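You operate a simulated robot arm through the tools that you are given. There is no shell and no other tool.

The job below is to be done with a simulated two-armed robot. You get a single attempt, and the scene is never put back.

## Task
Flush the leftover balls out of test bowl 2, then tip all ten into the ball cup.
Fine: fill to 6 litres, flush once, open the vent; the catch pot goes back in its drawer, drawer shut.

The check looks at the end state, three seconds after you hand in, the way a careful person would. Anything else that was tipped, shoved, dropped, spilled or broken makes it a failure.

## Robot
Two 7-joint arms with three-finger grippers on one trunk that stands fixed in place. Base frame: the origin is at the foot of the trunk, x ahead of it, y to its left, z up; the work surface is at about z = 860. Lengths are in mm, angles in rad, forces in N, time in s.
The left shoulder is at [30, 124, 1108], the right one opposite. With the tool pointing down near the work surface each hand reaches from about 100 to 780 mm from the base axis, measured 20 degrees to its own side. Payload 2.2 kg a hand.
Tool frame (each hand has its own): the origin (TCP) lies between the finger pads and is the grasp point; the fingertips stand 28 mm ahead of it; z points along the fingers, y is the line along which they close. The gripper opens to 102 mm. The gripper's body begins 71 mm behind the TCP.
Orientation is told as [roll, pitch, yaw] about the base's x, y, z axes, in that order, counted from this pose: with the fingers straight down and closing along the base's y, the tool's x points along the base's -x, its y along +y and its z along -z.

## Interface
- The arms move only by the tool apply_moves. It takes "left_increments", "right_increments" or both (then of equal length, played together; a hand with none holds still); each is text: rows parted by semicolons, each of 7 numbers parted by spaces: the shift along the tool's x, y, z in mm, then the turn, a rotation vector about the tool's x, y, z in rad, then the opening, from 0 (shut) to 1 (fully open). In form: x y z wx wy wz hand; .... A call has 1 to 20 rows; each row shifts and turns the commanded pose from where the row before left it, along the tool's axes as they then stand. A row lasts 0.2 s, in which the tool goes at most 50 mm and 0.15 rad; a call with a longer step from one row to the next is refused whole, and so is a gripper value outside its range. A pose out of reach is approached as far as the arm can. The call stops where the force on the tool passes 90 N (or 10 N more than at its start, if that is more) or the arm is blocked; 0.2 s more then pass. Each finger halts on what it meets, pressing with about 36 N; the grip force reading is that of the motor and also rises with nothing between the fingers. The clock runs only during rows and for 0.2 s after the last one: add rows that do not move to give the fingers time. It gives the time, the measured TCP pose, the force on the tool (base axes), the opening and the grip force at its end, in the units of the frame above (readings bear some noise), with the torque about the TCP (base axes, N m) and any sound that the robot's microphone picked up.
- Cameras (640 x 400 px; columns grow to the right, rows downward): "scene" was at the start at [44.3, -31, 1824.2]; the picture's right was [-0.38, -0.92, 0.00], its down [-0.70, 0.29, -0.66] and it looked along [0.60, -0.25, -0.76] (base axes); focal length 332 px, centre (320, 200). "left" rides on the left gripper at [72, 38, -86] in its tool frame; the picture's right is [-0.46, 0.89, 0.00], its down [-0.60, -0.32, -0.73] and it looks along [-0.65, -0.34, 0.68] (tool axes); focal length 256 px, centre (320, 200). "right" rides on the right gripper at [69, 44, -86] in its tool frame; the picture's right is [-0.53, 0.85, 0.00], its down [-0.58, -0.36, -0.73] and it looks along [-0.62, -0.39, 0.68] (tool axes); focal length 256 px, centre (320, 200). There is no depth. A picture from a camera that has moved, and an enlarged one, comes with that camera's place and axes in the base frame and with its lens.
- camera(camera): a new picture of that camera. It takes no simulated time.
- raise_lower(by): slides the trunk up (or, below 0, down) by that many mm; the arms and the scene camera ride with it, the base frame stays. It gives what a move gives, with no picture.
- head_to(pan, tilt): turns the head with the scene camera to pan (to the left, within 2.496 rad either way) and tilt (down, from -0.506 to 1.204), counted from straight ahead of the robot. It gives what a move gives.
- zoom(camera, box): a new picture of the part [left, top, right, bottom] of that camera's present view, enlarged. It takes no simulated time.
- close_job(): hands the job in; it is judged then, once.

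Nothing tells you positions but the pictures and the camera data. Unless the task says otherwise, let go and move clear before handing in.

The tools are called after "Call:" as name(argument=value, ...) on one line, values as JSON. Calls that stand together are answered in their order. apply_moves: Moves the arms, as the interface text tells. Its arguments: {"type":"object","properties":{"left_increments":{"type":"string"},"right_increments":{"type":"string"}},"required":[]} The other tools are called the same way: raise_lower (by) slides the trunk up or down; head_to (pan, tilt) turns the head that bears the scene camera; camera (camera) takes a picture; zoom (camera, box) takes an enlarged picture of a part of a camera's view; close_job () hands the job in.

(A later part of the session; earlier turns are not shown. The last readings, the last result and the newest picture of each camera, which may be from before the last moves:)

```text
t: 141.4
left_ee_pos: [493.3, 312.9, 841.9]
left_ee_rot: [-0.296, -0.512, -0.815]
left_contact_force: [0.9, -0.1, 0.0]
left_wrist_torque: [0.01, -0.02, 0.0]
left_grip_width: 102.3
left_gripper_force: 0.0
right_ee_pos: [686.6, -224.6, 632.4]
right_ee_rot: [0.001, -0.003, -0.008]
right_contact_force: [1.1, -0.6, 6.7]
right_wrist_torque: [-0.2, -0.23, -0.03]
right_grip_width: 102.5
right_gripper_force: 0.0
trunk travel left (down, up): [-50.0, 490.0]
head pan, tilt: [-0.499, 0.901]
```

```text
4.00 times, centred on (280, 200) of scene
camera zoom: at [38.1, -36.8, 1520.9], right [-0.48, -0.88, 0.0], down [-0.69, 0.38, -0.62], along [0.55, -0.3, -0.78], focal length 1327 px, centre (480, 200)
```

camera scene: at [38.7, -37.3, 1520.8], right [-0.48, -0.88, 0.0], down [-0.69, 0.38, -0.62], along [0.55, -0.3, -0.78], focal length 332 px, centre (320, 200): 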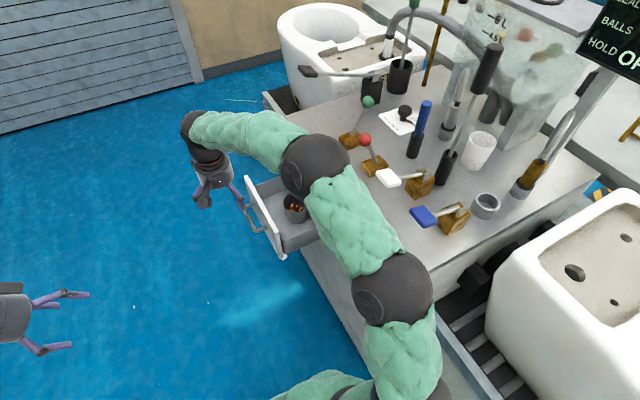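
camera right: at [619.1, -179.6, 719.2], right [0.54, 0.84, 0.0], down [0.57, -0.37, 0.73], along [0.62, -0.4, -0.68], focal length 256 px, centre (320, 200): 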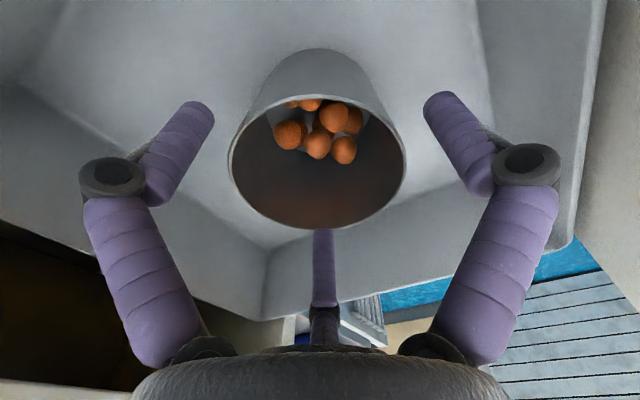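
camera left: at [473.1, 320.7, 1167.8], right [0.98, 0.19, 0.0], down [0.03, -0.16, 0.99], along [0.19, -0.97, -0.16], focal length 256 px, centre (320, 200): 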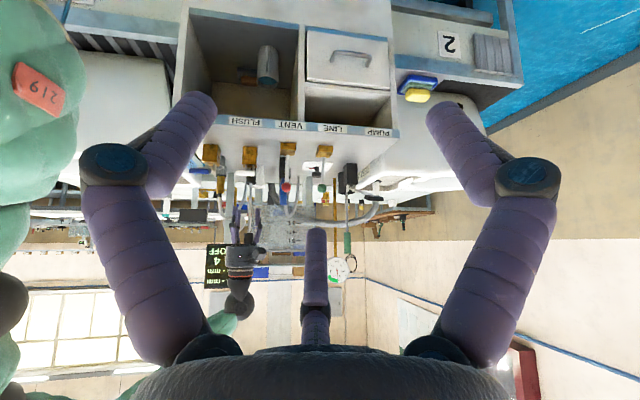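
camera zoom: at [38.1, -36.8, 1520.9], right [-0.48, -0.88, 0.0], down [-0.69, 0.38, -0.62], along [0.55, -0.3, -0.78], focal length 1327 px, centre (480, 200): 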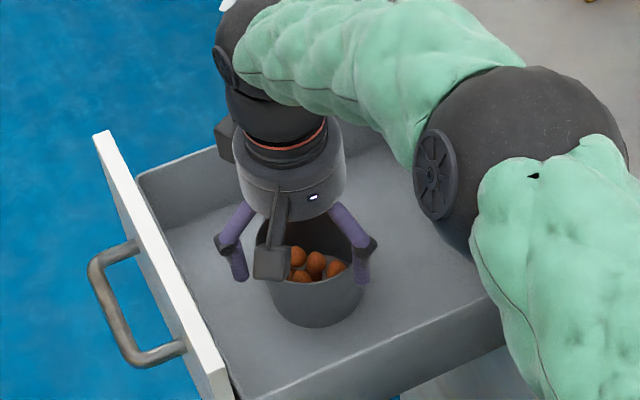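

The light contact (torque points at (+34, −30) mm from the tool axis) shows a third, rear finger touching the rim: the pot's centre is ~10 mm further that way. Lift, shift by (+8.5, −5.5) mm, and retry.

Call:
apply_moves(right_increments="0 0 -20 0 0 0 1;-8.5 -5.5 0 0 0 0 1;0 0 10 0 0 0 1")

Call:
camera(camera="right")

```text
t: 142.2
left_ee_pos: [494.2, 313.4, 842.2]
left_ee_rot: [-0.293, -0.513, -0.813]
left_contact_force: [-0.1, 1.0, 0.4]
left_wrist_torque: [-0.01, 0.02, 0.03]
left_grip_width: 102.1
left_gripper_force: 0.0
right_ee_pos: [696.7, -228.6, 640.2]
right_ee_rot: [-0.001, 0.001, -0.007]
right_contact_force: [0.6, 0.6, 0.4]
right_wrist_torque: [-0.01, 0.01, -0.02]
right_grip_width: 101.9
right_gripper_force: 0.1
trunk travel left (down, up): [-50.0, 490.0]
head pan, tilt: [-0.499, 0.901]
```

```text
taken
camera right: at [628.6, -185.8, 727.6], right [0.54, 0.84, 0.0], down [0.57, -0.37, 0.73], along [0.62, -0.39, -0.68], focal length 256 px, centre (320, 200)
```

right: 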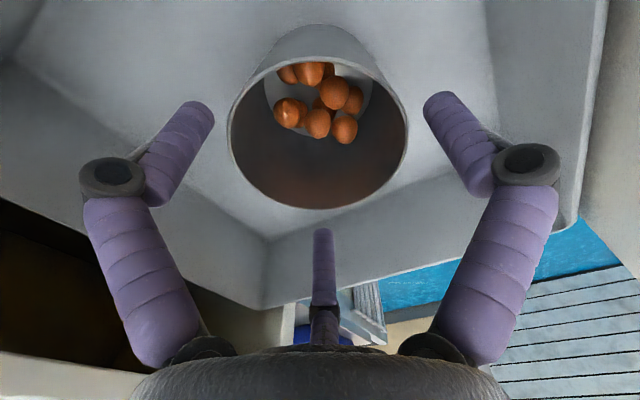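

Now well centred in both directions. Descend in small steps.

Call:
apply_moves(right_increments="0 0 8 0 0 0 1;0 0 8 0 0 0 1")

Call:
apply_moves(right_increments="0 0 8 0 0 0 1;0 0 8 0 0 0 1;0 0 6 0 0 0 1")

Call:
camera(camera="right")

Call:
zoom(camera="scene", box=[220, 150, 340, 250])

```text
t: 142.8
left_ee_pos: [494.5, 313.1, 840.5]
left_ee_rot: [-0.294, -0.513, -0.813]
left_contact_force: [0.8, -0.3, 0.7]
left_wrist_torque: [-0.01, -0.02, 0.0]
left_grip_width: 101.8
left_gripper_force: 0.0
right_ee_pos: [696.1, -229.4, 624.2]
right_ee_rot: [-0.001, -0.001, -0.009]
right_contact_force: [0.5, -0.8, -0.1]
right_wrist_torque: [0.0, 0.0, 0.01]
right_grip_width: 102.2
right_gripper_force: 0.0
trunk travel left (down, up): [-50.0, 490.0]
head pan, tilt: [-0.499, 0.901]
```

```text
t: 143.6
left_ee_pos: [493.7, 312.3, 842.3]
left_ee_rot: [-0.295, -0.514, -0.813]
left_contact_force: [0.2, -0.3, 0.1]
left_wrist_torque: [-0.03, 0.01, 0.0]
left_grip_width: 102.3
left_gripper_force: 0.1
right_ee_pos: [695.9, -229.9, 602.2]
right_ee_rot: [0.001, -0.001, -0.006]
right_contact_force: [-0.1, 0.3, 0.8]
right_wrist_torque: [0.03, 0.01, 0.03]
right_grip_width: 102.0
right_gripper_force: 0.0
trunk travel left (down, up): [-50.0, 490.0]
head pan, tilt: [-0.499, 0.901]
```

```text
taken
camera right: at [626.9, -184.8, 689.5], right [0.54, 0.84, 0.0], down [0.57, -0.37, 0.73], along [0.62, -0.39, -0.68], focal length 256 px, centre (320, 200)
```

right: 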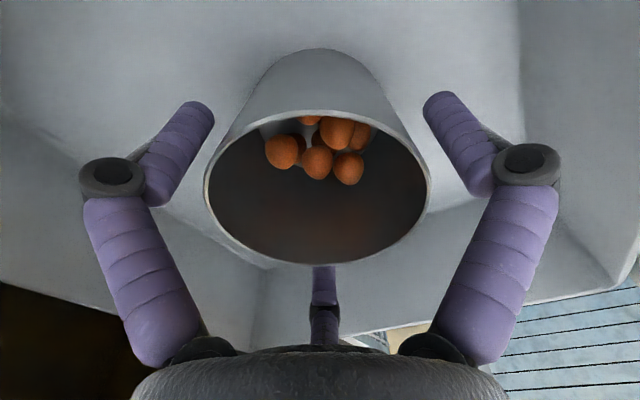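

```text
4.00 times, centred on (280, 200) of scene
camera zoom: at [38.8, -37.0, 1520.8], right [-0.48, -0.88, 0.0], down [-0.69, 0.38, -0.62], along [0.55, -0.3, -0.78], focal length 1327 px, centre (480, 200)
```

zoom: 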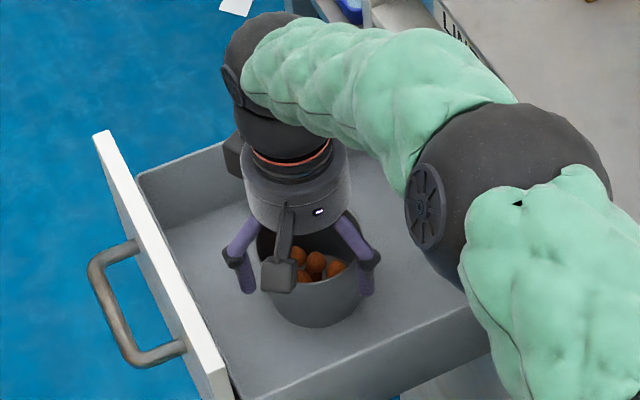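

No contact, the fingers straddle the pot. Close to grip it.

Call:
apply_moves(right_increments="0 0 0 0 0 0 0.95;0 0 0 0 0 0 0.88;0 0 0 0 0 0 0.82;0 0 0 0 0 0 0.75;0 0 0 0 0 0 0.7")

Call:
camera(camera="right")

```text
t: 144.8
left_ee_pos: [493.4, 313.7, 841.5]
left_ee_rot: [-0.296, -0.514, -0.813]
left_contact_force: [0.1, 0.5, -0.4]
left_wrist_torque: [0.01, 0.0, -0.02]
left_grip_width: 102.0
left_gripper_force: 0.1
right_ee_pos: [694.6, -230.1, 603.5]
right_ee_rot: [0.0, 0.002, -0.008]
right_contact_force: [-0.5, -0.2, 0.6]
right_wrist_torque: [0.0, -0.01, 0.01]
right_grip_width: 88.0
right_gripper_force: 12.3
trunk travel left (down, up): [-50.0, 490.0]
head pan, tilt: [-0.499, 0.901]
```

```text
taken
camera right: at [627.0, -185.0, 690.0], right [0.54, 0.84, 0.0], down [0.57, -0.37, 0.73], along [0.62, -0.39, -0.68], focal length 256 px, centre (320, 200)
```

right: 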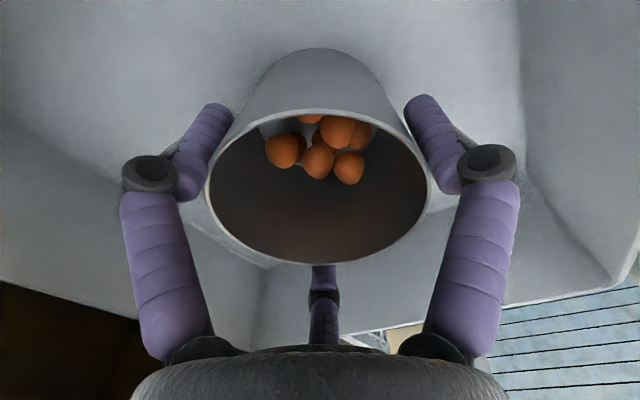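

Gripped at 88 mm. Tighten a bit and lift gently.

Call:
apply_moves(right_increments="0 0 0 0 0 0 0.5;0 0 0 0 0 0 0.4;0 0 -5 0 0 0 0.4;0 0 -8 0 0 0 0.4;0 0 -10 0 0 0 0.4")

Call:
camera(camera="right")

Call:
zoom(camera="scene", box=[220, 150, 340, 250])

```text
t: 146.0
left_ee_pos: [494.7, 312.2, 842.0]
left_ee_rot: [-0.296, -0.513, -0.814]
left_contact_force: [0.9, 1.0, -0.3]
left_wrist_torque: [0.02, -0.04, 0.01]
left_grip_width: 102.1
left_gripper_force: 0.1
right_ee_pos: [693.8, -230.0, 625.8]
right_ee_rot: [-0.001, 0.001, -0.008]
right_contact_force: [-0.1, 0.0, -2.1]
right_wrist_torque: [-0.01, 0.0, 0.04]
right_grip_width: 87.1
right_gripper_force: 34.6
trunk travel left (down, up): [-50.0, 490.0]
head pan, tilt: [-0.499, 0.901]
```

```text
taken
camera right: at [626.3, -185.3, 712.2], right [0.54, 0.84, 0.0], down [0.57, -0.37, 0.73], along [0.61, -0.39, -0.68], focal length 256 px, centre (320, 200)
```

right: 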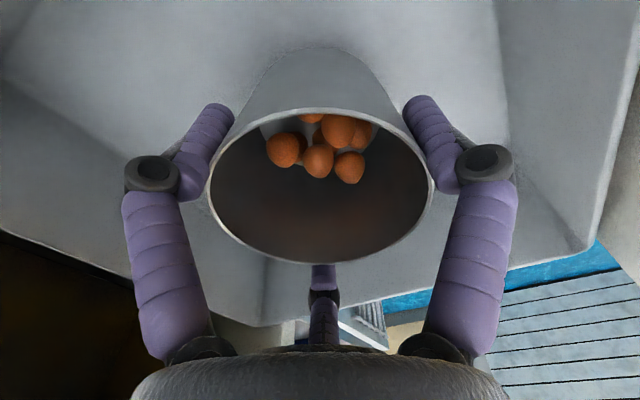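

```text
4.00 times, centred on (280, 200) of scene
camera zoom: at [38.7, -37.0, 1520.8], right [-0.48, -0.88, 0.0], down [-0.69, 0.38, -0.62], along [0.55, -0.3, -0.78], focal length 1327 px, centre (480, 200)
```

zoom: 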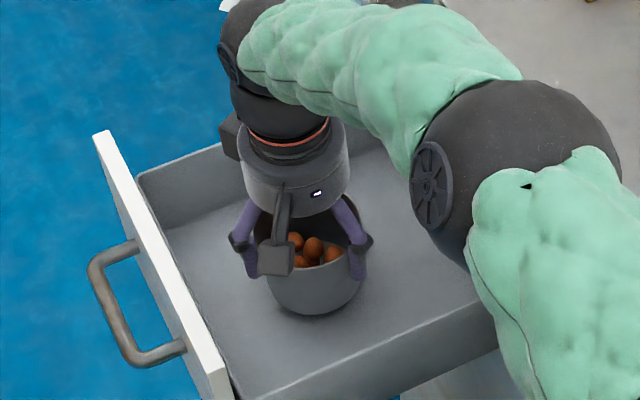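

Lifted cleanly. Raise it out of the drawer, then lift the trunk.

Call:
apply_moves(right_increments="0 3 -15 0 0 0 0.4;0 5 -20 0 0 0 0.4;0 5 -22 0 0 0 0.4;0 5 -25 0 0 0 0.4;0 5 -25 0 0 0 0.4;0 5 -25 0 0 0 0.4;0 5 -22 0 0 0 0.4;0 0 -12 0 0 0 0.4")

Call:
camera(camera="scene")

Call:
raise_lower(by=300)

Call:
camera(camera="scene")

Call:
camera(camera="right")

```text
t: 147.8
left_ee_pos: [494.0, 313.1, 840.6]
left_ee_rot: [-0.295, -0.514, -0.812]
left_contact_force: [0.1, 0.4, 0.1]
left_wrist_torque: [0.0, -0.02, 0.02]
left_grip_width: 102.0
left_gripper_force: 0.1
right_ee_pos: [694.4, -197.2, 792.6]
right_ee_rot: [0.0, 0.001, -0.006]
right_contact_force: [-1.5, 0.2, -0.9]
right_wrist_torque: [0.01, 0.0, -0.01]
right_grip_width: 87.0
right_gripper_force: 34.6
trunk travel left (down, up): [-50.0, 490.0]
head pan, tilt: [-0.499, 0.901]
```

```text
taken
camera scene: at [38.7, -37.0, 1520.8], right [-0.48, -0.88, 0.0], down [-0.69, 0.38, -0.62], along [0.55, -0.3, -0.78], focal length 332 px, centre (320, 200)
```

scene: 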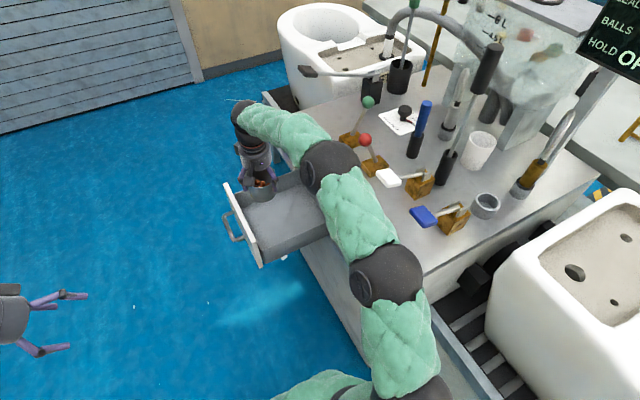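

```text
t: 150.8
left_ee_pos: [493.5, 313.3, 1140.8]
left_ee_rot: [-0.296, -0.514, -0.811]
left_contact_force: [0.4, 0.3, 0.4]
left_wrist_torque: [0.0, -0.02, 0.0]
left_grip_width: 102.0
left_gripper_force: 0.1
right_ee_pos: [694.0, -196.3, 1091.4]
right_ee_rot: [-0.001, -0.001, -0.006]
right_contact_force: [1.8, 0.1, 0.3]
right_wrist_torque: [-0.01, 0.03, -0.01]
right_grip_width: 72.4
right_gripper_force: 16.1
trunk travel left (down, up): [-350.0, 190.0]
head pan, tilt: [-0.499, 0.901]
```

```text
taken
camera scene: at [38.9, -36.9, 1820.7], right [-0.48, -0.88, 0.0], down [-0.69, 0.38, -0.62], along [0.55, -0.3, -0.78], focal length 332 px, centre (320, 200)
```

scene: 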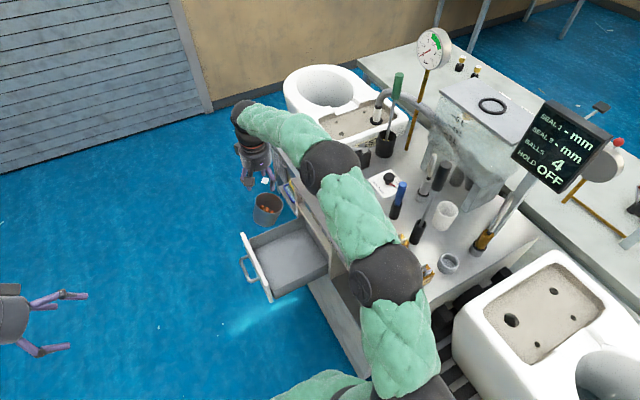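

```text
taken
camera right: at [626.0, -151.7, 1178.3], right [0.54, 0.84, 0.0], down [0.57, -0.37, 0.73], along [0.62, -0.39, -0.68], focal length 256 px, centre (320, 200)
```

right: 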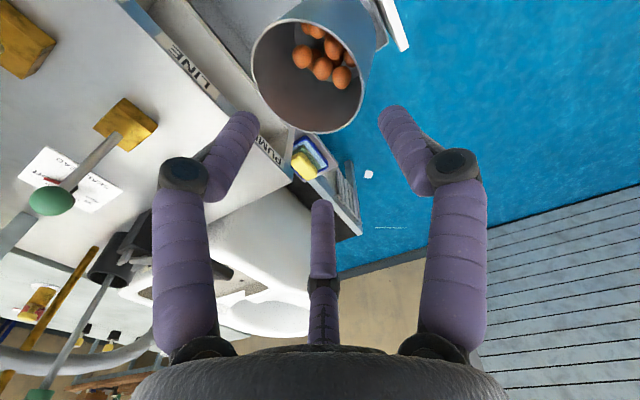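

The pot slipped out of the grip during the trunk lift and is now falling above the open drawer; nothing I can do moves fast enough to catch it. I'll hold still and see where it lands.

Call:
apply_moves(right_increments="0 0 0 0 0 0 0.6;0 0 0 0 0 0 0.8;0 0 0 0 0 0 1;0 0 0 0 0 0 1;0 0 0 0 0 0 1")

Call:
camera(camera="scene")

Call:
zoom(camera="scene", box=[220, 200, 340, 310])

Call:
camera(camera="right")

```text
t: 152.0
left_ee_pos: [494.2, 312.7, 1141.7]
left_ee_rot: [-0.295, -0.513, -0.813]
left_contact_force: [-0.4, -1.5, 0.0]
left_wrist_torque: [-0.01, 0.01, 0.04]
left_grip_width: 102.2
left_gripper_force: 0.0
right_ee_pos: [693.5, -196.8, 1090.6]
right_ee_rot: [0.0, 0.0, -0.006]
right_contact_force: [-0.4, -0.1, 0.2]
right_wrist_torque: [0.02, -0.01, -0.05]
right_grip_width: 101.9
right_gripper_force: 0.1
trunk travel left (down, up): [-350.0, 190.0]
head pan, tilt: [-0.499, 0.901]
```

```text
taken
camera scene: at [38.8, -37.0, 1820.8], right [-0.48, -0.88, 0.0], down [-0.69, 0.38, -0.62], along [0.55, -0.3, -0.78], focal length 332 px, centre (320, 200)
```

scene: 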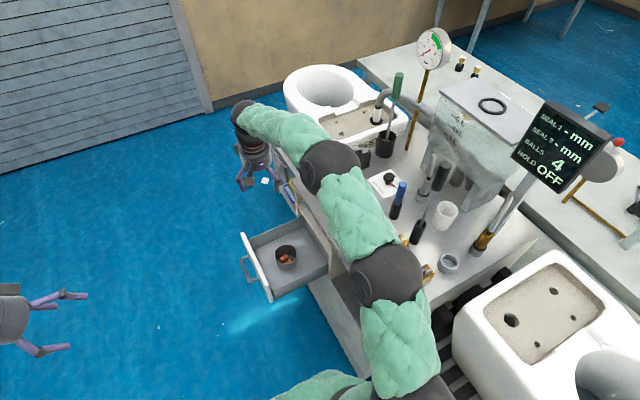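

```text
3.64 times, centred on (280, 255) of scene
camera zoom: at [38.8, -37.0, 1820.8], right [-0.48, -0.88, 0.0], down [-0.69, 0.38, -0.62], along [0.55, -0.3, -0.78], focal length 1206 px, centre (466, 0)
```

zoom: 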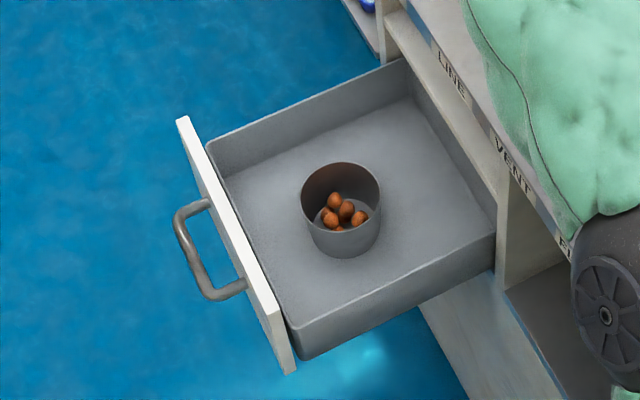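

```text
taken
camera right: at [625.8, -151.6, 1178.4], right [0.54, 0.84, 0.0], down [0.57, -0.37, 0.73], along [0.62, -0.39, -0.68], focal length 256 px, centre (320, 200)
```

right: 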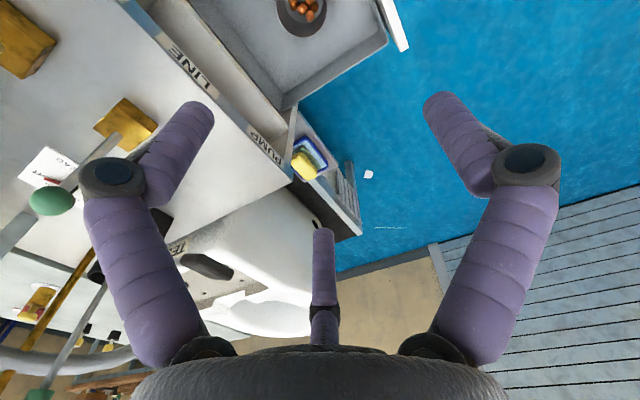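

By great luck the pot landed upright in the drawer with the balls still in it. I'll verify the count, lower the trunk by 200 (so I needn't move the trunk while carrying), and grip deeper and harder this time.

Call:
raise_lower(by=-200)

Call:
camera(camera="right")

Call:
zoom(camera="right", box=[250, 0, 370, 80])

Call:
zoom(camera="scene", box=[220, 160, 350, 270])

```text
t: 154.2
left_ee_pos: [493.7, 312.8, 940.3]
left_ee_rot: [-0.296, -0.514, -0.814]
left_contact_force: [-0.2, -0.2, 0.1]
left_wrist_torque: [-0.03, 0.0, 0.0]
left_grip_width: 102.0
left_gripper_force: 0.0
right_ee_pos: [694.2, -195.6, 892.2]
right_ee_rot: [0.001, 0.001, -0.008]
right_contact_force: [0.2, -0.5, -0.3]
right_wrist_torque: [-0.03, -0.02, 0.0]
right_grip_width: 101.9
right_gripper_force: 0.0
trunk travel left (down, up): [-150.0, 390.0]
head pan, tilt: [-0.499, 0.901]
```

```text
taken
camera right: at [625.8, -151.7, 978.7], right [0.54, 0.84, 0.0], down [0.57, -0.37, 0.73], along [0.62, -0.39, -0.68], focal length 256 px, centre (320, 200)
```

right: 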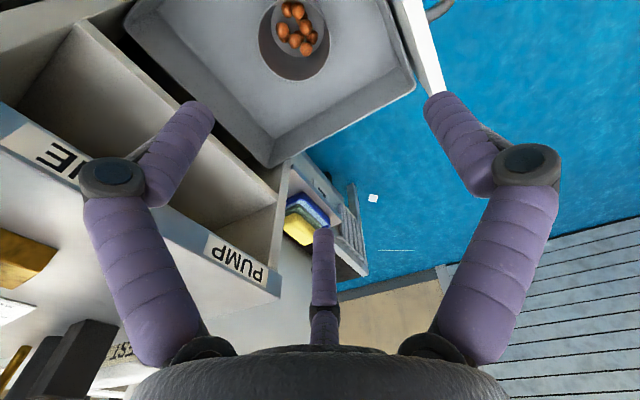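

```text
5.00 times, centred on (310, 40) of right
camera zoom: at [625.8, -151.7, 978.7], right [0.54, 0.84, 0.0], down [0.57, -0.37, 0.73], along [0.62, -0.39, -0.68], focal length 1280 px, centre (370, 1000)
```

zoom: 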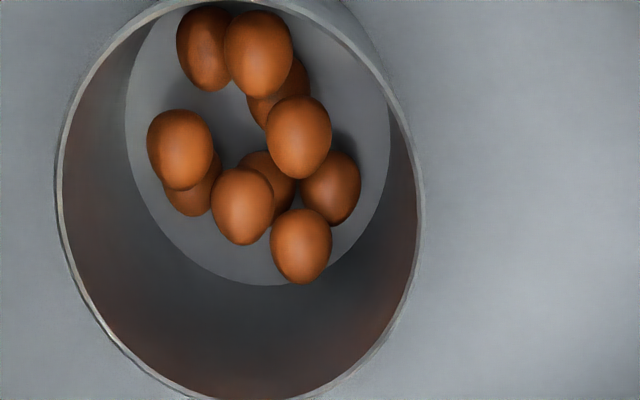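

```text
3.64 times, centred on (285, 215) of scene
camera zoom: at [38.6, -37.0, 1620.9], right [-0.48, -0.88, 0.0], down [-0.69, 0.38, -0.62], along [0.55, -0.3, -0.78], focal length 1206 px, centre (447, 146)
```

zoom: 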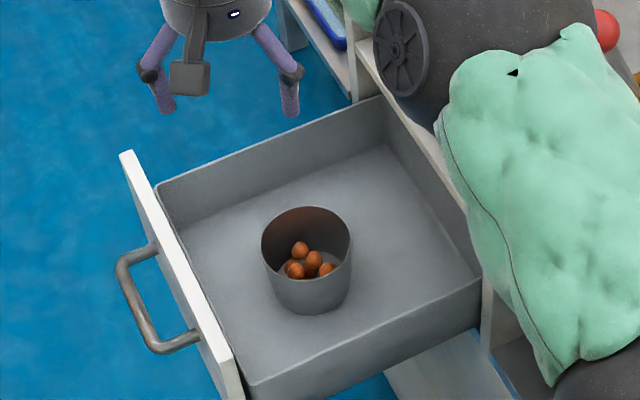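

All ten balls are still in the pot. Re-approach over it.

Call:
apply_moves(right_increments="0 -7 38 0 0 0.002 1;0 -7 38 0 0 0.002 1;0 -7 38 0 0 0.002 1;0 -7 38 0 0 0 1;0 -6 30 0 0 0 1;0 0 0 0 0 0 1")

Call:
camera(camera="right")

```text
t: 155.6
left_ee_pos: [493.8, 313.3, 942.3]
left_ee_rot: [-0.294, -0.514, -0.813]
left_contact_force: [0.0, 1.0, -0.2]
left_wrist_torque: [0.01, 0.01, 0.0]
left_grip_width: 102.2
left_gripper_force: 0.0
right_ee_pos: [693.7, -229.0, 709.0]
right_ee_rot: [-0.001, -0.001, -0.012]
right_contact_force: [-0.4, -0.1, 1.2]
right_wrist_torque: [-0.01, 0.01, -0.01]
right_grip_width: 102.1
right_gripper_force: 0.0
trunk travel left (down, up): [-150.0, 390.0]
head pan, tilt: [-0.499, 0.901]
```

```text
taken
camera right: at [625.7, -184.3, 796.0], right [0.54, 0.84, 0.0], down [0.57, -0.37, 0.73], along [0.61, -0.4, -0.68], focal length 256 px, centre (320, 200)
```

right: 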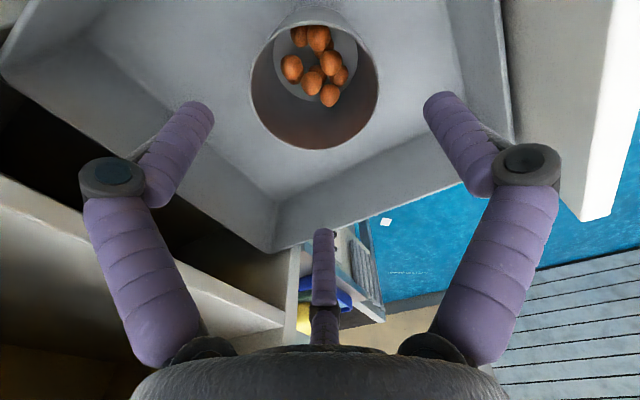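

Call:
apply_moves(right_increments="-0.7 -3.3 0 0 0 0 1;0 0 25 0 0 0 1;0 0 25 0 0 0 1;0 0 20 0 0 0 1;0 0 12 0 0 0 1;0 0 10 0 0 0 1")

Call:
apply_moves(right_increments="0 0 8 0 0 0 1;0 0 8 0 0 0 1;0 0 6 0 0 0 1")

Call:
camera(camera="right")

```text
t: 156.9
left_ee_pos: [494.1, 314.0, 942.2]
left_ee_rot: [-0.295, -0.51, -0.814]
left_contact_force: [0.2, 0.2, -0.1]
left_wrist_torque: [0.01, -0.01, 0.0]
left_grip_width: 102.0
left_gripper_force: 0.0
right_ee_pos: [693.8, -234.9, 617.6]
right_ee_rot: [0.001, 0.0, -0.012]
right_contact_force: [-0.2, -0.2, -1.2]
right_wrist_torque: [0.02, -0.02, -0.03]
right_grip_width: 101.8
right_gripper_force: 0.0
trunk travel left (down, up): [-150.0, 390.0]
head pan, tilt: [-0.499, 0.901]
```

```text
t: 157.8
left_ee_pos: [493.5, 313.7, 940.5]
left_ee_rot: [-0.295, -0.515, -0.813]
left_contact_force: [0.2, 0.2, 0.3]
left_wrist_torque: [0.01, 0.01, 0.01]
left_grip_width: 102.1
left_gripper_force: 0.1
right_ee_pos: [694.1, -232.7, 595.8]
right_ee_rot: [0.0, -0.001, -0.014]
right_contact_force: [-0.3, 0.0, 0.6]
right_wrist_torque: [0.0, 0.0, -0.02]
right_grip_width: 102.1
right_gripper_force: 0.0
trunk travel left (down, up): [-150.0, 390.0]
head pan, tilt: [-0.499, 0.901]
```

```text
taken
camera right: at [626.4, -188.1, 682.2], right [0.55, 0.84, 0.0], down [0.57, -0.37, 0.73], along [0.61, -0.4, -0.68], focal length 256 px, centre (320, 200)
```

right: 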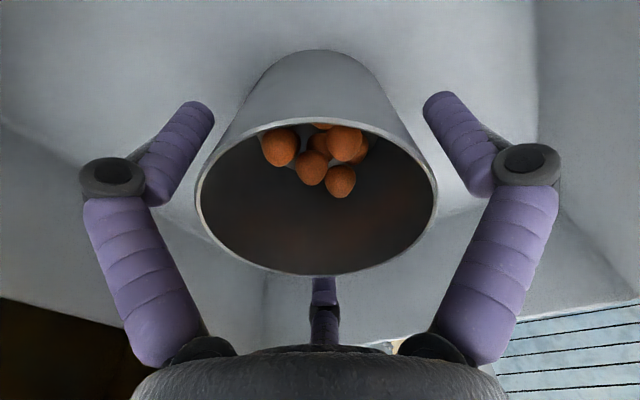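

Call:
apply_moves(right_increments="0 0 4 0 0 0 1;0 0 4 0 0 0 1")

Call:
apply_moves(right_increments="0 0 0 0 0 0 0.95;0 0 0 0 0 0 0.88;0 0 0 0 0 0 0.8;0 0 0 0 0 0 0.5;0 0 0 0 0 0 0.2;0 0 0 0 0 0 0;0 0 0 0 0 0 0")

Call:
camera(camera="right")

```text
t: 158.3
left_ee_pos: [494.4, 312.7, 942.1]
left_ee_rot: [-0.295, -0.514, -0.812]
left_contact_force: [0.4, 0.0, -0.2]
left_wrist_torque: [-0.01, 0.03, 0.03]
left_grip_width: 102.2
left_gripper_force: 0.1
right_ee_pos: [693.5, -231.7, 587.9]
right_ee_rot: [0.0, 0.0, -0.012]
right_contact_force: [0.4, -0.6, -0.6]
right_wrist_torque: [-0.02, 0.01, -0.01]
right_grip_width: 102.1
right_gripper_force: 0.0
trunk travel left (down, up): [-150.0, 390.0]
head pan, tilt: [-0.499, 0.901]
```

```text
t: 159.9
left_ee_pos: [494.1, 313.9, 941.0]
left_ee_rot: [-0.294, -0.514, -0.814]
left_contact_force: [0.1, 0.1, 0.5]
left_wrist_torque: [0.01, -0.01, -0.02]
left_grip_width: 102.1
left_gripper_force: 0.0
right_ee_pos: [694.4, -232.8, 587.3]
right_ee_rot: [0.002, 0.001, -0.011]
right_contact_force: [-0.5, -0.1, 0.6]
right_wrist_torque: [0.03, 0.04, 0.06]
right_grip_width: 85.8
right_gripper_force: 36.0
trunk travel left (down, up): [-150.0, 390.0]
head pan, tilt: [-0.499, 0.901]
```

```text
taken
camera right: at [626.1, -187.6, 674.3], right [0.54, 0.84, 0.0], down [0.57, -0.37, 0.73], along [0.61, -0.4, -0.68], focal length 256 px, centre (320, 200)
```

right: 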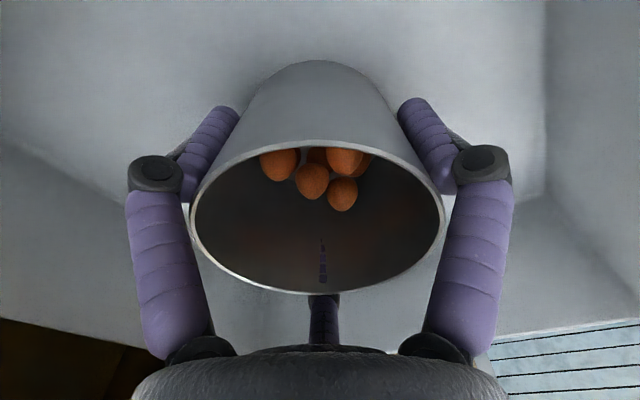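

Gripped deeper (width 86, full force). Lift slowly and check for slip.

Call:
apply_moves(right_increments="0 0 -3 0 0 0 0;0 0 -5 0 0 0 0;0 0 -8 0 0 0 0;0 0 -12 0 0 0 0;0 0 -14 0 0 0 0;0 0 -14 0 0 0 0;0 0 -14 0 0 0 0;0 0 -14 0 0 0 0;0 0 -10 0 0 0 0;0 0 -5 0 0 0 0")

Call:
camera(camera="right")

```text
t: 162.2
left_ee_pos: [495.3, 312.8, 941.6]
left_ee_rot: [-0.295, -0.513, -0.813]
left_contact_force: [0.5, -0.7, -0.7]
left_wrist_torque: [-0.01, -0.04, 0.01]
left_grip_width: 102.1
left_gripper_force: 0.0
right_ee_pos: [693.8, -234.3, 685.6]
right_ee_rot: [-0.001, 0.0, -0.012]
right_contact_force: [-0.6, -0.9, -0.8]
right_wrist_torque: [0.02, 0.0, -0.01]
right_grip_width: 85.8
right_gripper_force: 36.3
trunk travel left (down, up): [-150.0, 390.0]
head pan, tilt: [-0.499, 0.901]
```

```text
taken
camera right: at [626.7, -189.5, 773.4], right [0.54, 0.84, 0.0], down [0.57, -0.37, 0.73], along [0.61, -0.4, -0.68], focal length 256 px, centre (320, 200)
```

right: 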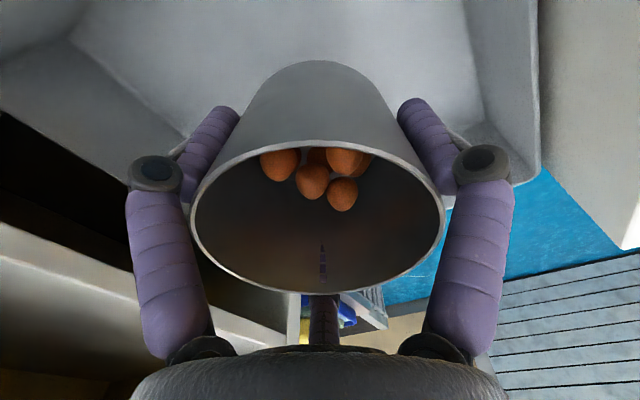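

No slip. Continue up and then back toward −x.

Call:
apply_moves(right_increments="0 2 -8 0 0 0 0;0 4 -14 0 0 0 0;0 4 -16 0 0 0 0;0 4 -16 0 0 0 0;0 4 -16 0 0 0 0;0 4 -16 0 0 0 0;0 4 -16 0 0 0 0;4 3 -16 0 0 0 0;8 2 -16 0 0 0 0;12 0 -16 0 0 0 0;14 0 -16 0 0 0 0;14 0 -16 0 0 0 0;14 0 -16 0 0 0 0;10 0 -12 0 0 0 0;5 0 -6 0 0 0 0")

Call:
camera(camera="right")

Call:
camera(camera="scene")

```text
t: 165.3
left_ee_pos: [495.1, 312.4, 941.1]
left_ee_rot: [-0.296, -0.514, -0.813]
left_contact_force: [-0.1, -0.1, -0.9]
left_wrist_torque: [0.0, 0.01, -0.02]
left_grip_width: 102.1
left_gripper_force: 0.2
right_ee_pos: [613.0, -200.8, 902.6]
right_ee_rot: [0.0, 0.001, -0.013]
right_contact_force: [0.9, 0.1, -2.1]
right_wrist_torque: [-0.02, 0.01, -0.01]
right_grip_width: 85.8
right_gripper_force: 35.7
trunk travel left (down, up): [-150.0, 390.0]
head pan, tilt: [-0.499, 0.901]
```

```text
taken
camera right: at [545.9, -157.1, 990.1], right [0.54, 0.84, 0.0], down [0.57, -0.37, 0.73], along [0.61, -0.4, -0.68], focal length 256 px, centre (320, 200)
```

right: 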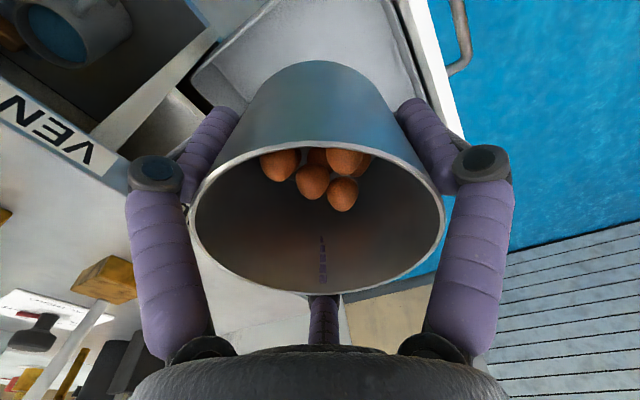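

```text
taken
camera scene: at [38.7, -37.0, 1620.8], right [-0.48, -0.88, 0.0], down [-0.69, 0.38, -0.62], along [0.55, -0.3, -0.78], focal length 332 px, centre (320, 200)
```

scene: 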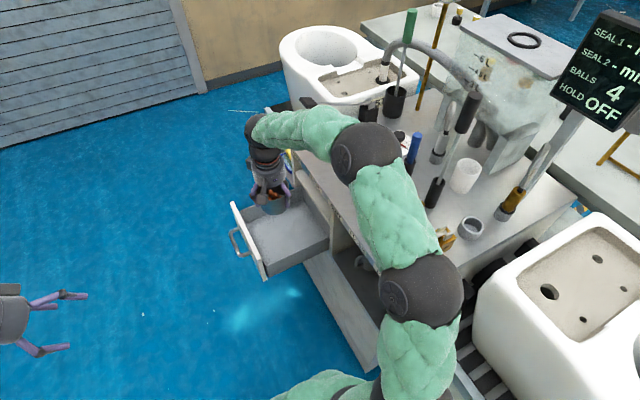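

Call:
apply_moves(right_increments="8 0 -10 0 0 0 0;15 0 -18 0 0 0 0;18 0 -22 0 0 0 0;18 0 -22 0 0 0 0;18 0 -22 0 0 0 0;18 0 -22 0 0 0 0;18 0 -22 0 0 0 0;18 0 -22 0 0 0 0;15 0 -18 0 0 0 0;10 0 -12 0 0 0 0;5 0 -5 0 0 0 0")

Call:
camera(camera="right")

Call:
camera(camera="scene")

```text
t: 167.8
left_ee_pos: [494.0, 313.4, 942.6]
left_ee_rot: [-0.294, -0.512, -0.812]
left_contact_force: [0.5, 0.0, -0.3]
left_wrist_torque: [0.04, 0.0, 0.06]
left_grip_width: 101.8
left_gripper_force: 0.0
right_ee_pos: [452.1, -200.5, 1097.6]
right_ee_rot: [0.002, -0.001, -0.013]
right_contact_force: [0.7, -0.2, -1.2]
right_wrist_torque: [0.0, -0.02, 0.01]
right_grip_width: 85.5
right_gripper_force: 35.9
trunk travel left (down, up): [-150.0, 390.0]
head pan, tilt: [-0.499, 0.901]
```

```text
taken
camera right: at [385.2, -155.5, 1184.7], right [0.54, 0.84, 0.0], down [0.57, -0.37, 0.73], along [0.61, -0.4, -0.68], focal length 256 px, centre (320, 200)
```

right: 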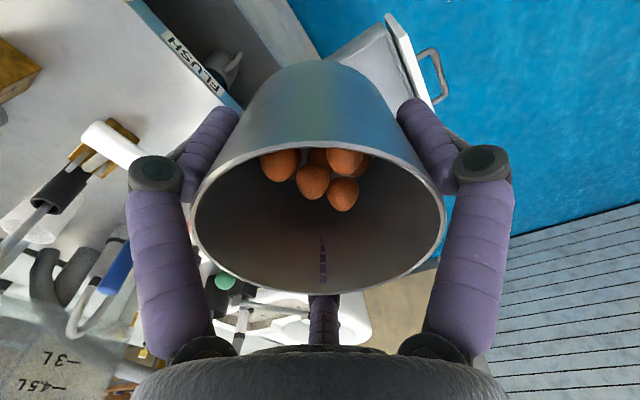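

```text
taken
camera scene: at [38.6, -37.1, 1620.8], right [-0.48, -0.88, 0.0], down [-0.69, 0.38, -0.62], along [0.55, -0.3, -0.78], focal length 332 px, centre (320, 200)
```

scene: 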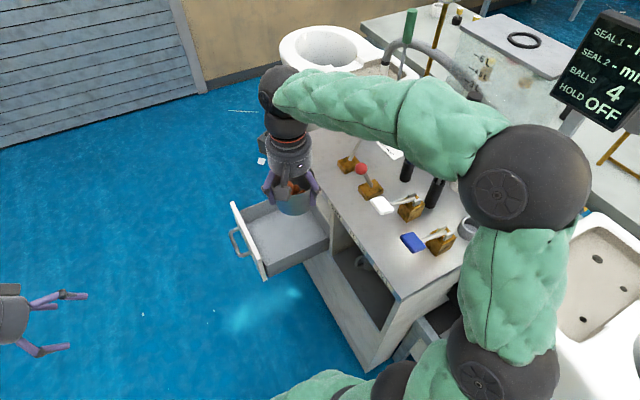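

Holding firmly. Now turn the wrist (yaw) toward +2.1 rad so the pouring lip lies between fingers, checking reach.

Call:
apply_moves(right_increments="0 0 0 0 0 -0.08 0;0 0 0 0 0 -0.13 0;0 0 0 0 0 -0.13 0;0 0 0 0 0 -0.13 0;0 0 0 0 0 -0.13 0;0 0 0 0 0 -0.13 0;0 0 0 0 0 -0.13 0;0 0 0 0 0 -0.08 0")

Call:
apply_moves(right_increments="0 0 0 0 0 -0.08 0;0 0 0 0 0 -0.13 0;0 0 0 0 0 -0.13 0;0 0 0 0 0 -0.13 0;0 0 0 0 0 -0.13 0;0 0 0 0 0 -0.13 0;0 0 0 0 0 -0.13 0;0 0 0 0 0 -0.13 0;0 0 0 0 0 -0.13 0;0 0 0 0 0 -0.05 0")

Call:
camera(camera="scene")

Call:
camera(camera="right")

```text
t: 169.6
left_ee_pos: [493.7, 313.5, 941.6]
left_ee_rot: [-0.295, -0.514, -0.812]
left_contact_force: [0.8, 0.6, -0.6]
left_wrist_torque: [-0.02, -0.02, 0.01]
left_grip_width: 101.8
left_gripper_force: 0.1
right_ee_pos: [451.8, -199.3, 1097.5]
right_ee_rot: [0.0, 0.0, 0.93]
right_contact_force: [0.0, 0.1, -1.7]
right_wrist_torque: [-0.02, -0.02, -0.04]
right_grip_width: 85.3
right_gripper_force: 36.1
trunk travel left (down, up): [-150.0, 390.0]
head pan, tilt: [-0.499, 0.901]
```

```text
t: 171.8
left_ee_pos: [494.5, 313.5, 940.8]
left_ee_rot: [-0.296, -0.513, -0.815]
left_contact_force: [-0.4, 0.2, 0.8]
left_wrist_torque: [-0.02, 0.02, -0.01]
left_grip_width: 101.8
left_gripper_force: 0.0
right_ee_pos: [454.1, -199.8, 1096.1]
right_ee_rot: [0.0, 0.002, 2.1]
right_contact_force: [0.0, -0.3, -1.5]
right_wrist_torque: [-0.02, 0.03, 0.03]
right_grip_width: 85.7
right_gripper_force: 36.3
trunk travel left (down, up): [-150.0, 390.0]
head pan, tilt: [-0.499, 0.901]
```

```text
taken
camera scene: at [38.7, -37.0, 1620.8], right [-0.48, -0.88, 0.0], down [-0.69, 0.38, -0.62], along [0.55, -0.3, -0.78], focal length 332 px, centre (320, 200)
```

scene: 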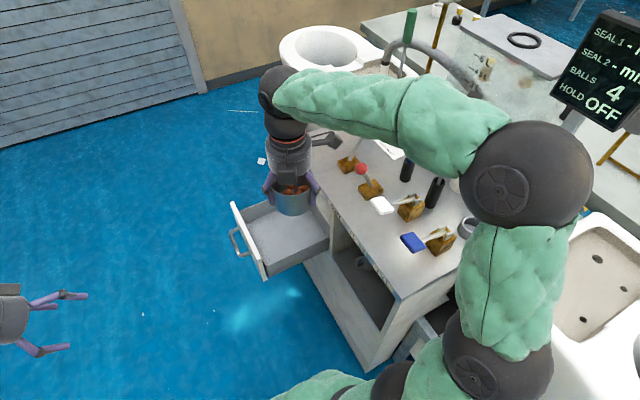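

```text
taken
camera right: at [450.8, -281.0, 1184.3], right [-1.0, 0.03, 0.0], down [0.02, 0.68, 0.73], along [0.02, 0.73, -0.68], focal length 256 px, centre (320, 200)
```

right: 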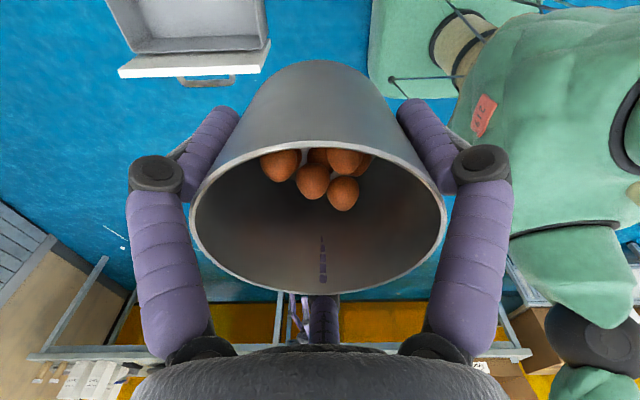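

Yaw 2.1 is reachable and the pot is steady. Adjust yaw to 2.23 and move over toward the near corner of the bench, keeping high.

Call:
apply_moves(right_increments="0 0 -5 0 0 -0.067 0;0 0 -5 0 0 -0.067 0;0 0 0 0 0 0 0")

Call:
head_to(pan=-0.95, tilt=0.85)

Call:
camera(camera="scene")

```text
t: 172.6
left_ee_pos: [493.6, 313.4, 940.3]
left_ee_rot: [-0.294, -0.514, -0.814]
left_contact_force: [0.7, -0.5, -0.3]
left_wrist_torque: [0.0, 0.0, -0.04]
left_grip_width: 102.0
left_gripper_force: 0.0
right_ee_pos: [453.1, -199.9, 1108.1]
right_ee_rot: [0.0, -0.001, 2.232]
right_contact_force: [-0.2, 0.8, -0.4]
right_wrist_torque: [0.02, 0.01, -0.03]
right_grip_width: 85.6
right_gripper_force: 36.2
trunk travel left (down, up): [-150.0, 390.0]
head pan, tilt: [-0.499, 0.901]
```

```text
t: 173.4
left_ee_pos: [493.6, 312.7, 941.7]
left_ee_rot: [-0.296, -0.513, -0.814]
left_contact_force: [-0.6, 0.4, 0.1]
left_wrist_torque: [0.0, 0.03, 0.03]
left_grip_width: 101.9
left_gripper_force: 0.0
right_ee_pos: [452.1, -200.4, 1107.8]
right_ee_rot: [-0.001, 0.001, 2.233]
right_contact_force: [-0.2, -1.0, -1.8]
right_wrist_torque: [0.01, 0.02, 0.02]
right_grip_width: 85.6
right_gripper_force: 35.9
trunk travel left (down, up): [-150.0, 390.0]
head pan, tilt: [-0.949, 0.85]
```

```text
taken
camera scene: at [18.0, -64.4, 1624.7], right [-0.81, -0.58, 0.0], down [-0.44, 0.61, -0.66], along [0.38, -0.54, -0.75], focal length 332 px, centre (320, 200)
```

scene: 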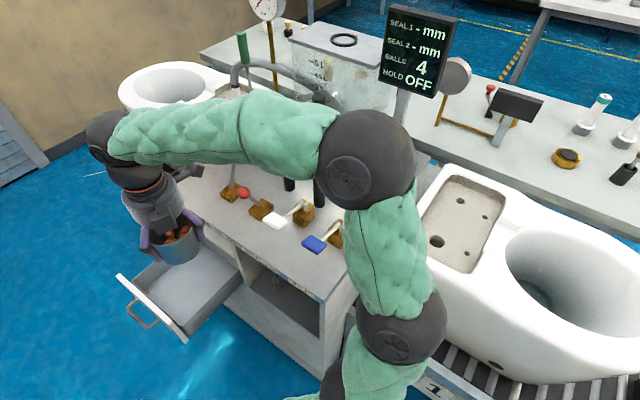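

Call:
apply_moves(right_increments="0.5 10 0 0 0 0 0;1 18 0 0 0 0 0;1.3 22 0 0 0 0 0;1.3 24 0 0 0 0 0;1.3 24 0 0 0 0 0;1.3 24 0 0 0 0 0;1.3 24 0 0 0 0 0;1.3 22 0 0 0 0 0;1 18 0 0 0 0 0;0.7 12 0 0 0 0 0")

Call:
camera(camera="scene")

Call:
camera(camera="right")

Call:
camera(camera="left")

```text
t: 175.7
left_ee_pos: [493.4, 313.9, 941.8]
left_ee_rot: [-0.294, -0.512, -0.812]
left_contact_force: [0.8, -0.5, -0.8]
left_wrist_torque: [-0.01, 0.01, -0.01]
left_grip_width: 102.0
left_gripper_force: 0.1
right_ee_pos: [304.2, -329.5, 1107.0]
right_ee_rot: [0.0, 0.001, 2.232]
right_contact_force: [-0.3, 0.6, -1.2]
right_wrist_torque: [0.02, 0.0, -0.02]
right_grip_width: 85.4
right_gripper_force: 35.6
trunk travel left (down, up): [-150.0, 390.0]
head pan, tilt: [-0.949, 0.85]
```

```text
taken
camera scene: at [17.5, -64.5, 1624.7], right [-0.81, -0.58, 0.0], down [-0.44, 0.61, -0.66], along [0.38, -0.54, -0.75], focal length 332 px, centre (320, 200)
```

scene: 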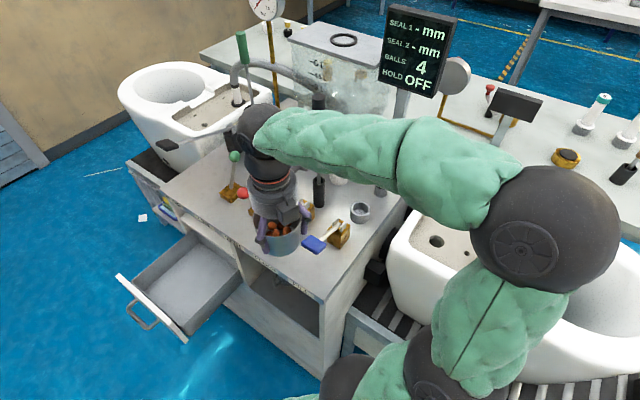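

```text
taken
camera right: at [312.4, -410.9, 1193.3], right [-1.0, -0.1, 0.0], down [-0.07, 0.68, 0.73], along [-0.07, 0.73, -0.68], focal length 256 px, centre (320, 200)
```

right: 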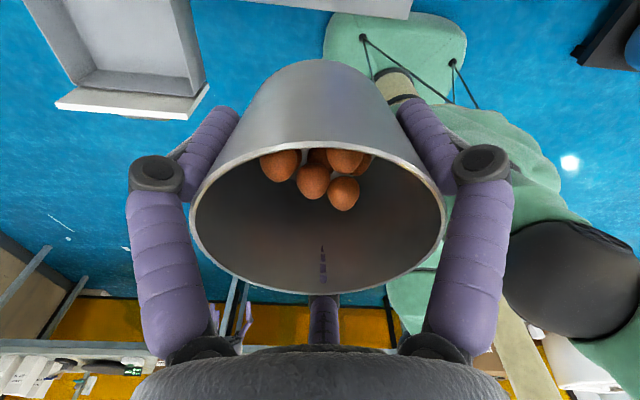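

```text
taken
camera left: at [470.9, 426.2, 968.6], right [0.98, 0.2, 0.0], down [0.03, -0.16, 0.99], along [0.19, -0.97, -0.16], focal length 256 px, centre (320, 200)
```

left: 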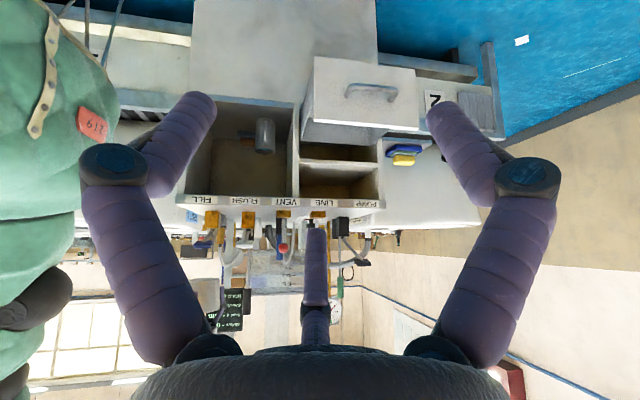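

Call:
apply_moves(right_increments="8 7 0 0 0 0 0;14 12 0 0 0 0 0;18 16 -1 0 0 0 0;20 17.5 -1 0 0 0 0;20 17.5 -1 0 0 0 0;20 17.5 -1 0 0 0 0;20 17.5 -1 0 0 0 0;20 17.5 -1 0 0 0 0;16 14 0 0 0 0 0;10 9 0 0 0 0 0;7 6 0 0 0 0 0")

Call:
camera(camera="scene")

Call:
camera(camera="right")

```text
t: 178.1
left_ee_pos: [493.7, 313.1, 941.8]
left_ee_rot: [-0.295, -0.512, -0.815]
left_contact_force: [-0.6, -0.3, -0.4]
left_wrist_torque: [0.0, 0.0, 0.01]
left_grip_width: 102.0
left_gripper_force: 0.1
right_ee_pos: [288.6, -559.2, 1111.6]
right_ee_rot: [0.0, -0.002, 2.232]
right_contact_force: [0.9, 0.0, -1.5]
right_wrist_torque: [0.02, 0.04, -0.03]
right_grip_width: 85.4
right_gripper_force: 36.1
trunk travel left (down, up): [-150.0, 390.0]
head pan, tilt: [-0.949, 0.85]
```

```text
taken
camera scene: at [17.9, -64.8, 1624.7], right [-0.81, -0.58, 0.0], down [-0.44, 0.61, -0.66], along [0.38, -0.54, -0.75], focal length 332 px, centre (320, 200)
```

scene: 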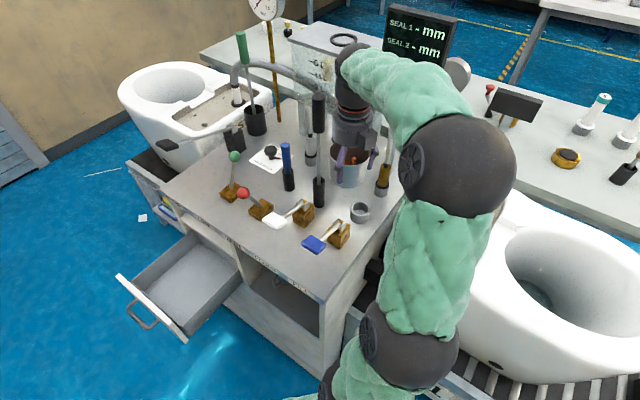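

```text
taken
camera right: at [298.2, -641.0, 1199.3], right [-1.0, -0.1, 0.0], down [-0.07, 0.68, 0.73], along [-0.07, 0.73, -0.68], focal length 256 px, centre (320, 200)
```

right: 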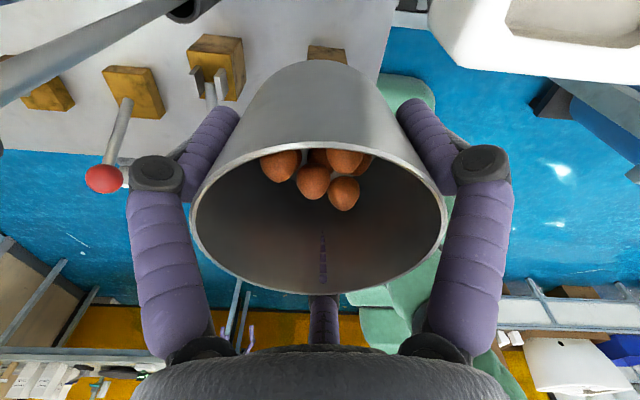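

Over the clear corridor. Begin tilting the pot (about its own grip point) toward the robot side; first 35°.

Call:
apply_moves(right_increments="0 0 0 0.018 0.068 0 0;0 0 0 0.029 0.108 0 0;0 0 0 0.032 0.118 0 0;0 0 0 0.032 0.118 0 0;0 0 0 0.029 0.108 0 0;0 0 0 0.018 0.068 0 0")

Call:
camera(camera="scene")

Call:
camera(camera="right")

```text
t: 179.4
left_ee_pos: [494.8, 312.3, 943.0]
left_ee_rot: [-0.295, -0.514, -0.815]
left_contact_force: [0.8, -0.4, -0.3]
left_wrist_torque: [0.01, 0.04, 0.0]
left_grip_width: 102.1
left_gripper_force: 0.0
right_ee_pos: [303.3, -537.6, 1065.0]
right_ee_rot: [-0.173, 0.587, 2.174]
right_contact_force: [0.1, 0.5, -0.3]
right_wrist_torque: [-0.01, 0.03, -0.01]
right_grip_width: 85.8
right_gripper_force: 35.8
right hand out of reach, approached as far as the arm can: row 4, 5, 6
trunk travel left (down, up): [-150.0, 390.0]
head pan, tilt: [-0.949, 0.85]
```

```text
taken
camera scene: at [17.9, -64.5, 1624.7], right [-0.81, -0.58, 0.0], down [-0.44, 0.61, -0.66], along [0.38, -0.54, -0.75], focal length 332 px, centre (320, 200)
```

scene: 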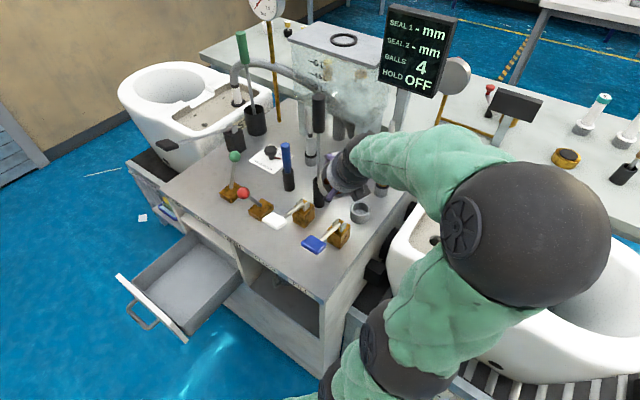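

```text
taken
camera right: at [264.9, -582.1, 1168.0], right [-0.89, -0.17, -0.42], down [-0.33, 0.88, 0.33], along [0.31, 0.43, -0.85], focal length 256 px, centre (320, 200)
```

right: 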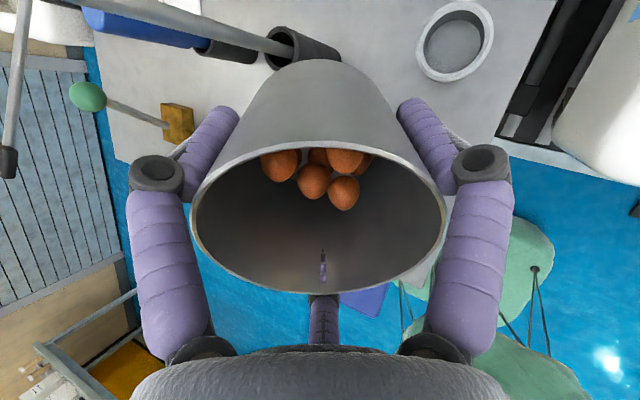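

Orientation followed but the position got pulled in (arm geometry). The hold is still fine. I'll move along the clear corridor further from the shoulder, where there's more room to tilt.

Call:
apply_moves(right_increments="8 11 2 0 0 0 0;14 19 3.2 0 0 0 0;16 21 3.5 0 0 0 0;12 17 3 0 0 0 0")

Call:
camera(camera="scene")

```text
t: 180.4
left_ee_pos: [493.6, 312.3, 942.0]
left_ee_rot: [-0.296, -0.513, -0.813]
left_contact_force: [0.0, 0.2, 0.4]
left_wrist_torque: [0.01, 0.0, 0.03]
left_grip_width: 102.3
left_gripper_force: 0.0
right_ee_pos: [304.9, -536.7, 1064.7]
right_ee_rot: [-0.173, 0.585, 2.176]
right_contact_force: [-0.1, -1.2, -1.0]
right_wrist_torque: [-0.01, 0.03, 0.03]
right_grip_width: 85.5
right_gripper_force: 36.4
right hand out of reach, approached as far as the arm can: row 1, 2, 3, 4
trunk travel left (down, up): [-150.0, 390.0]
head pan, tilt: [-0.949, 0.85]
```

```text
taken
camera scene: at [17.8, -64.6, 1624.7], right [-0.81, -0.58, 0.0], down [-0.44, 0.61, -0.66], along [0.38, -0.54, -0.75], focal length 332 px, centre (320, 200)
```

scene: 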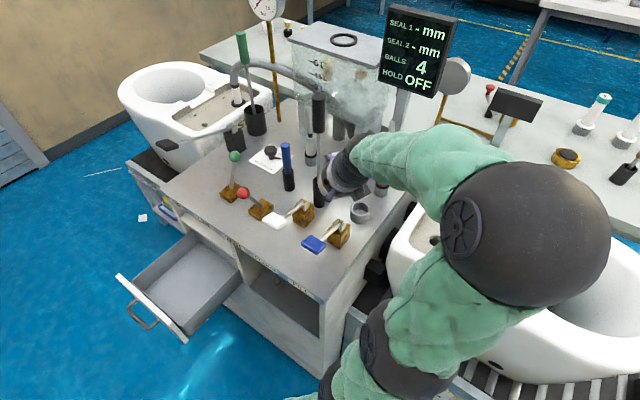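

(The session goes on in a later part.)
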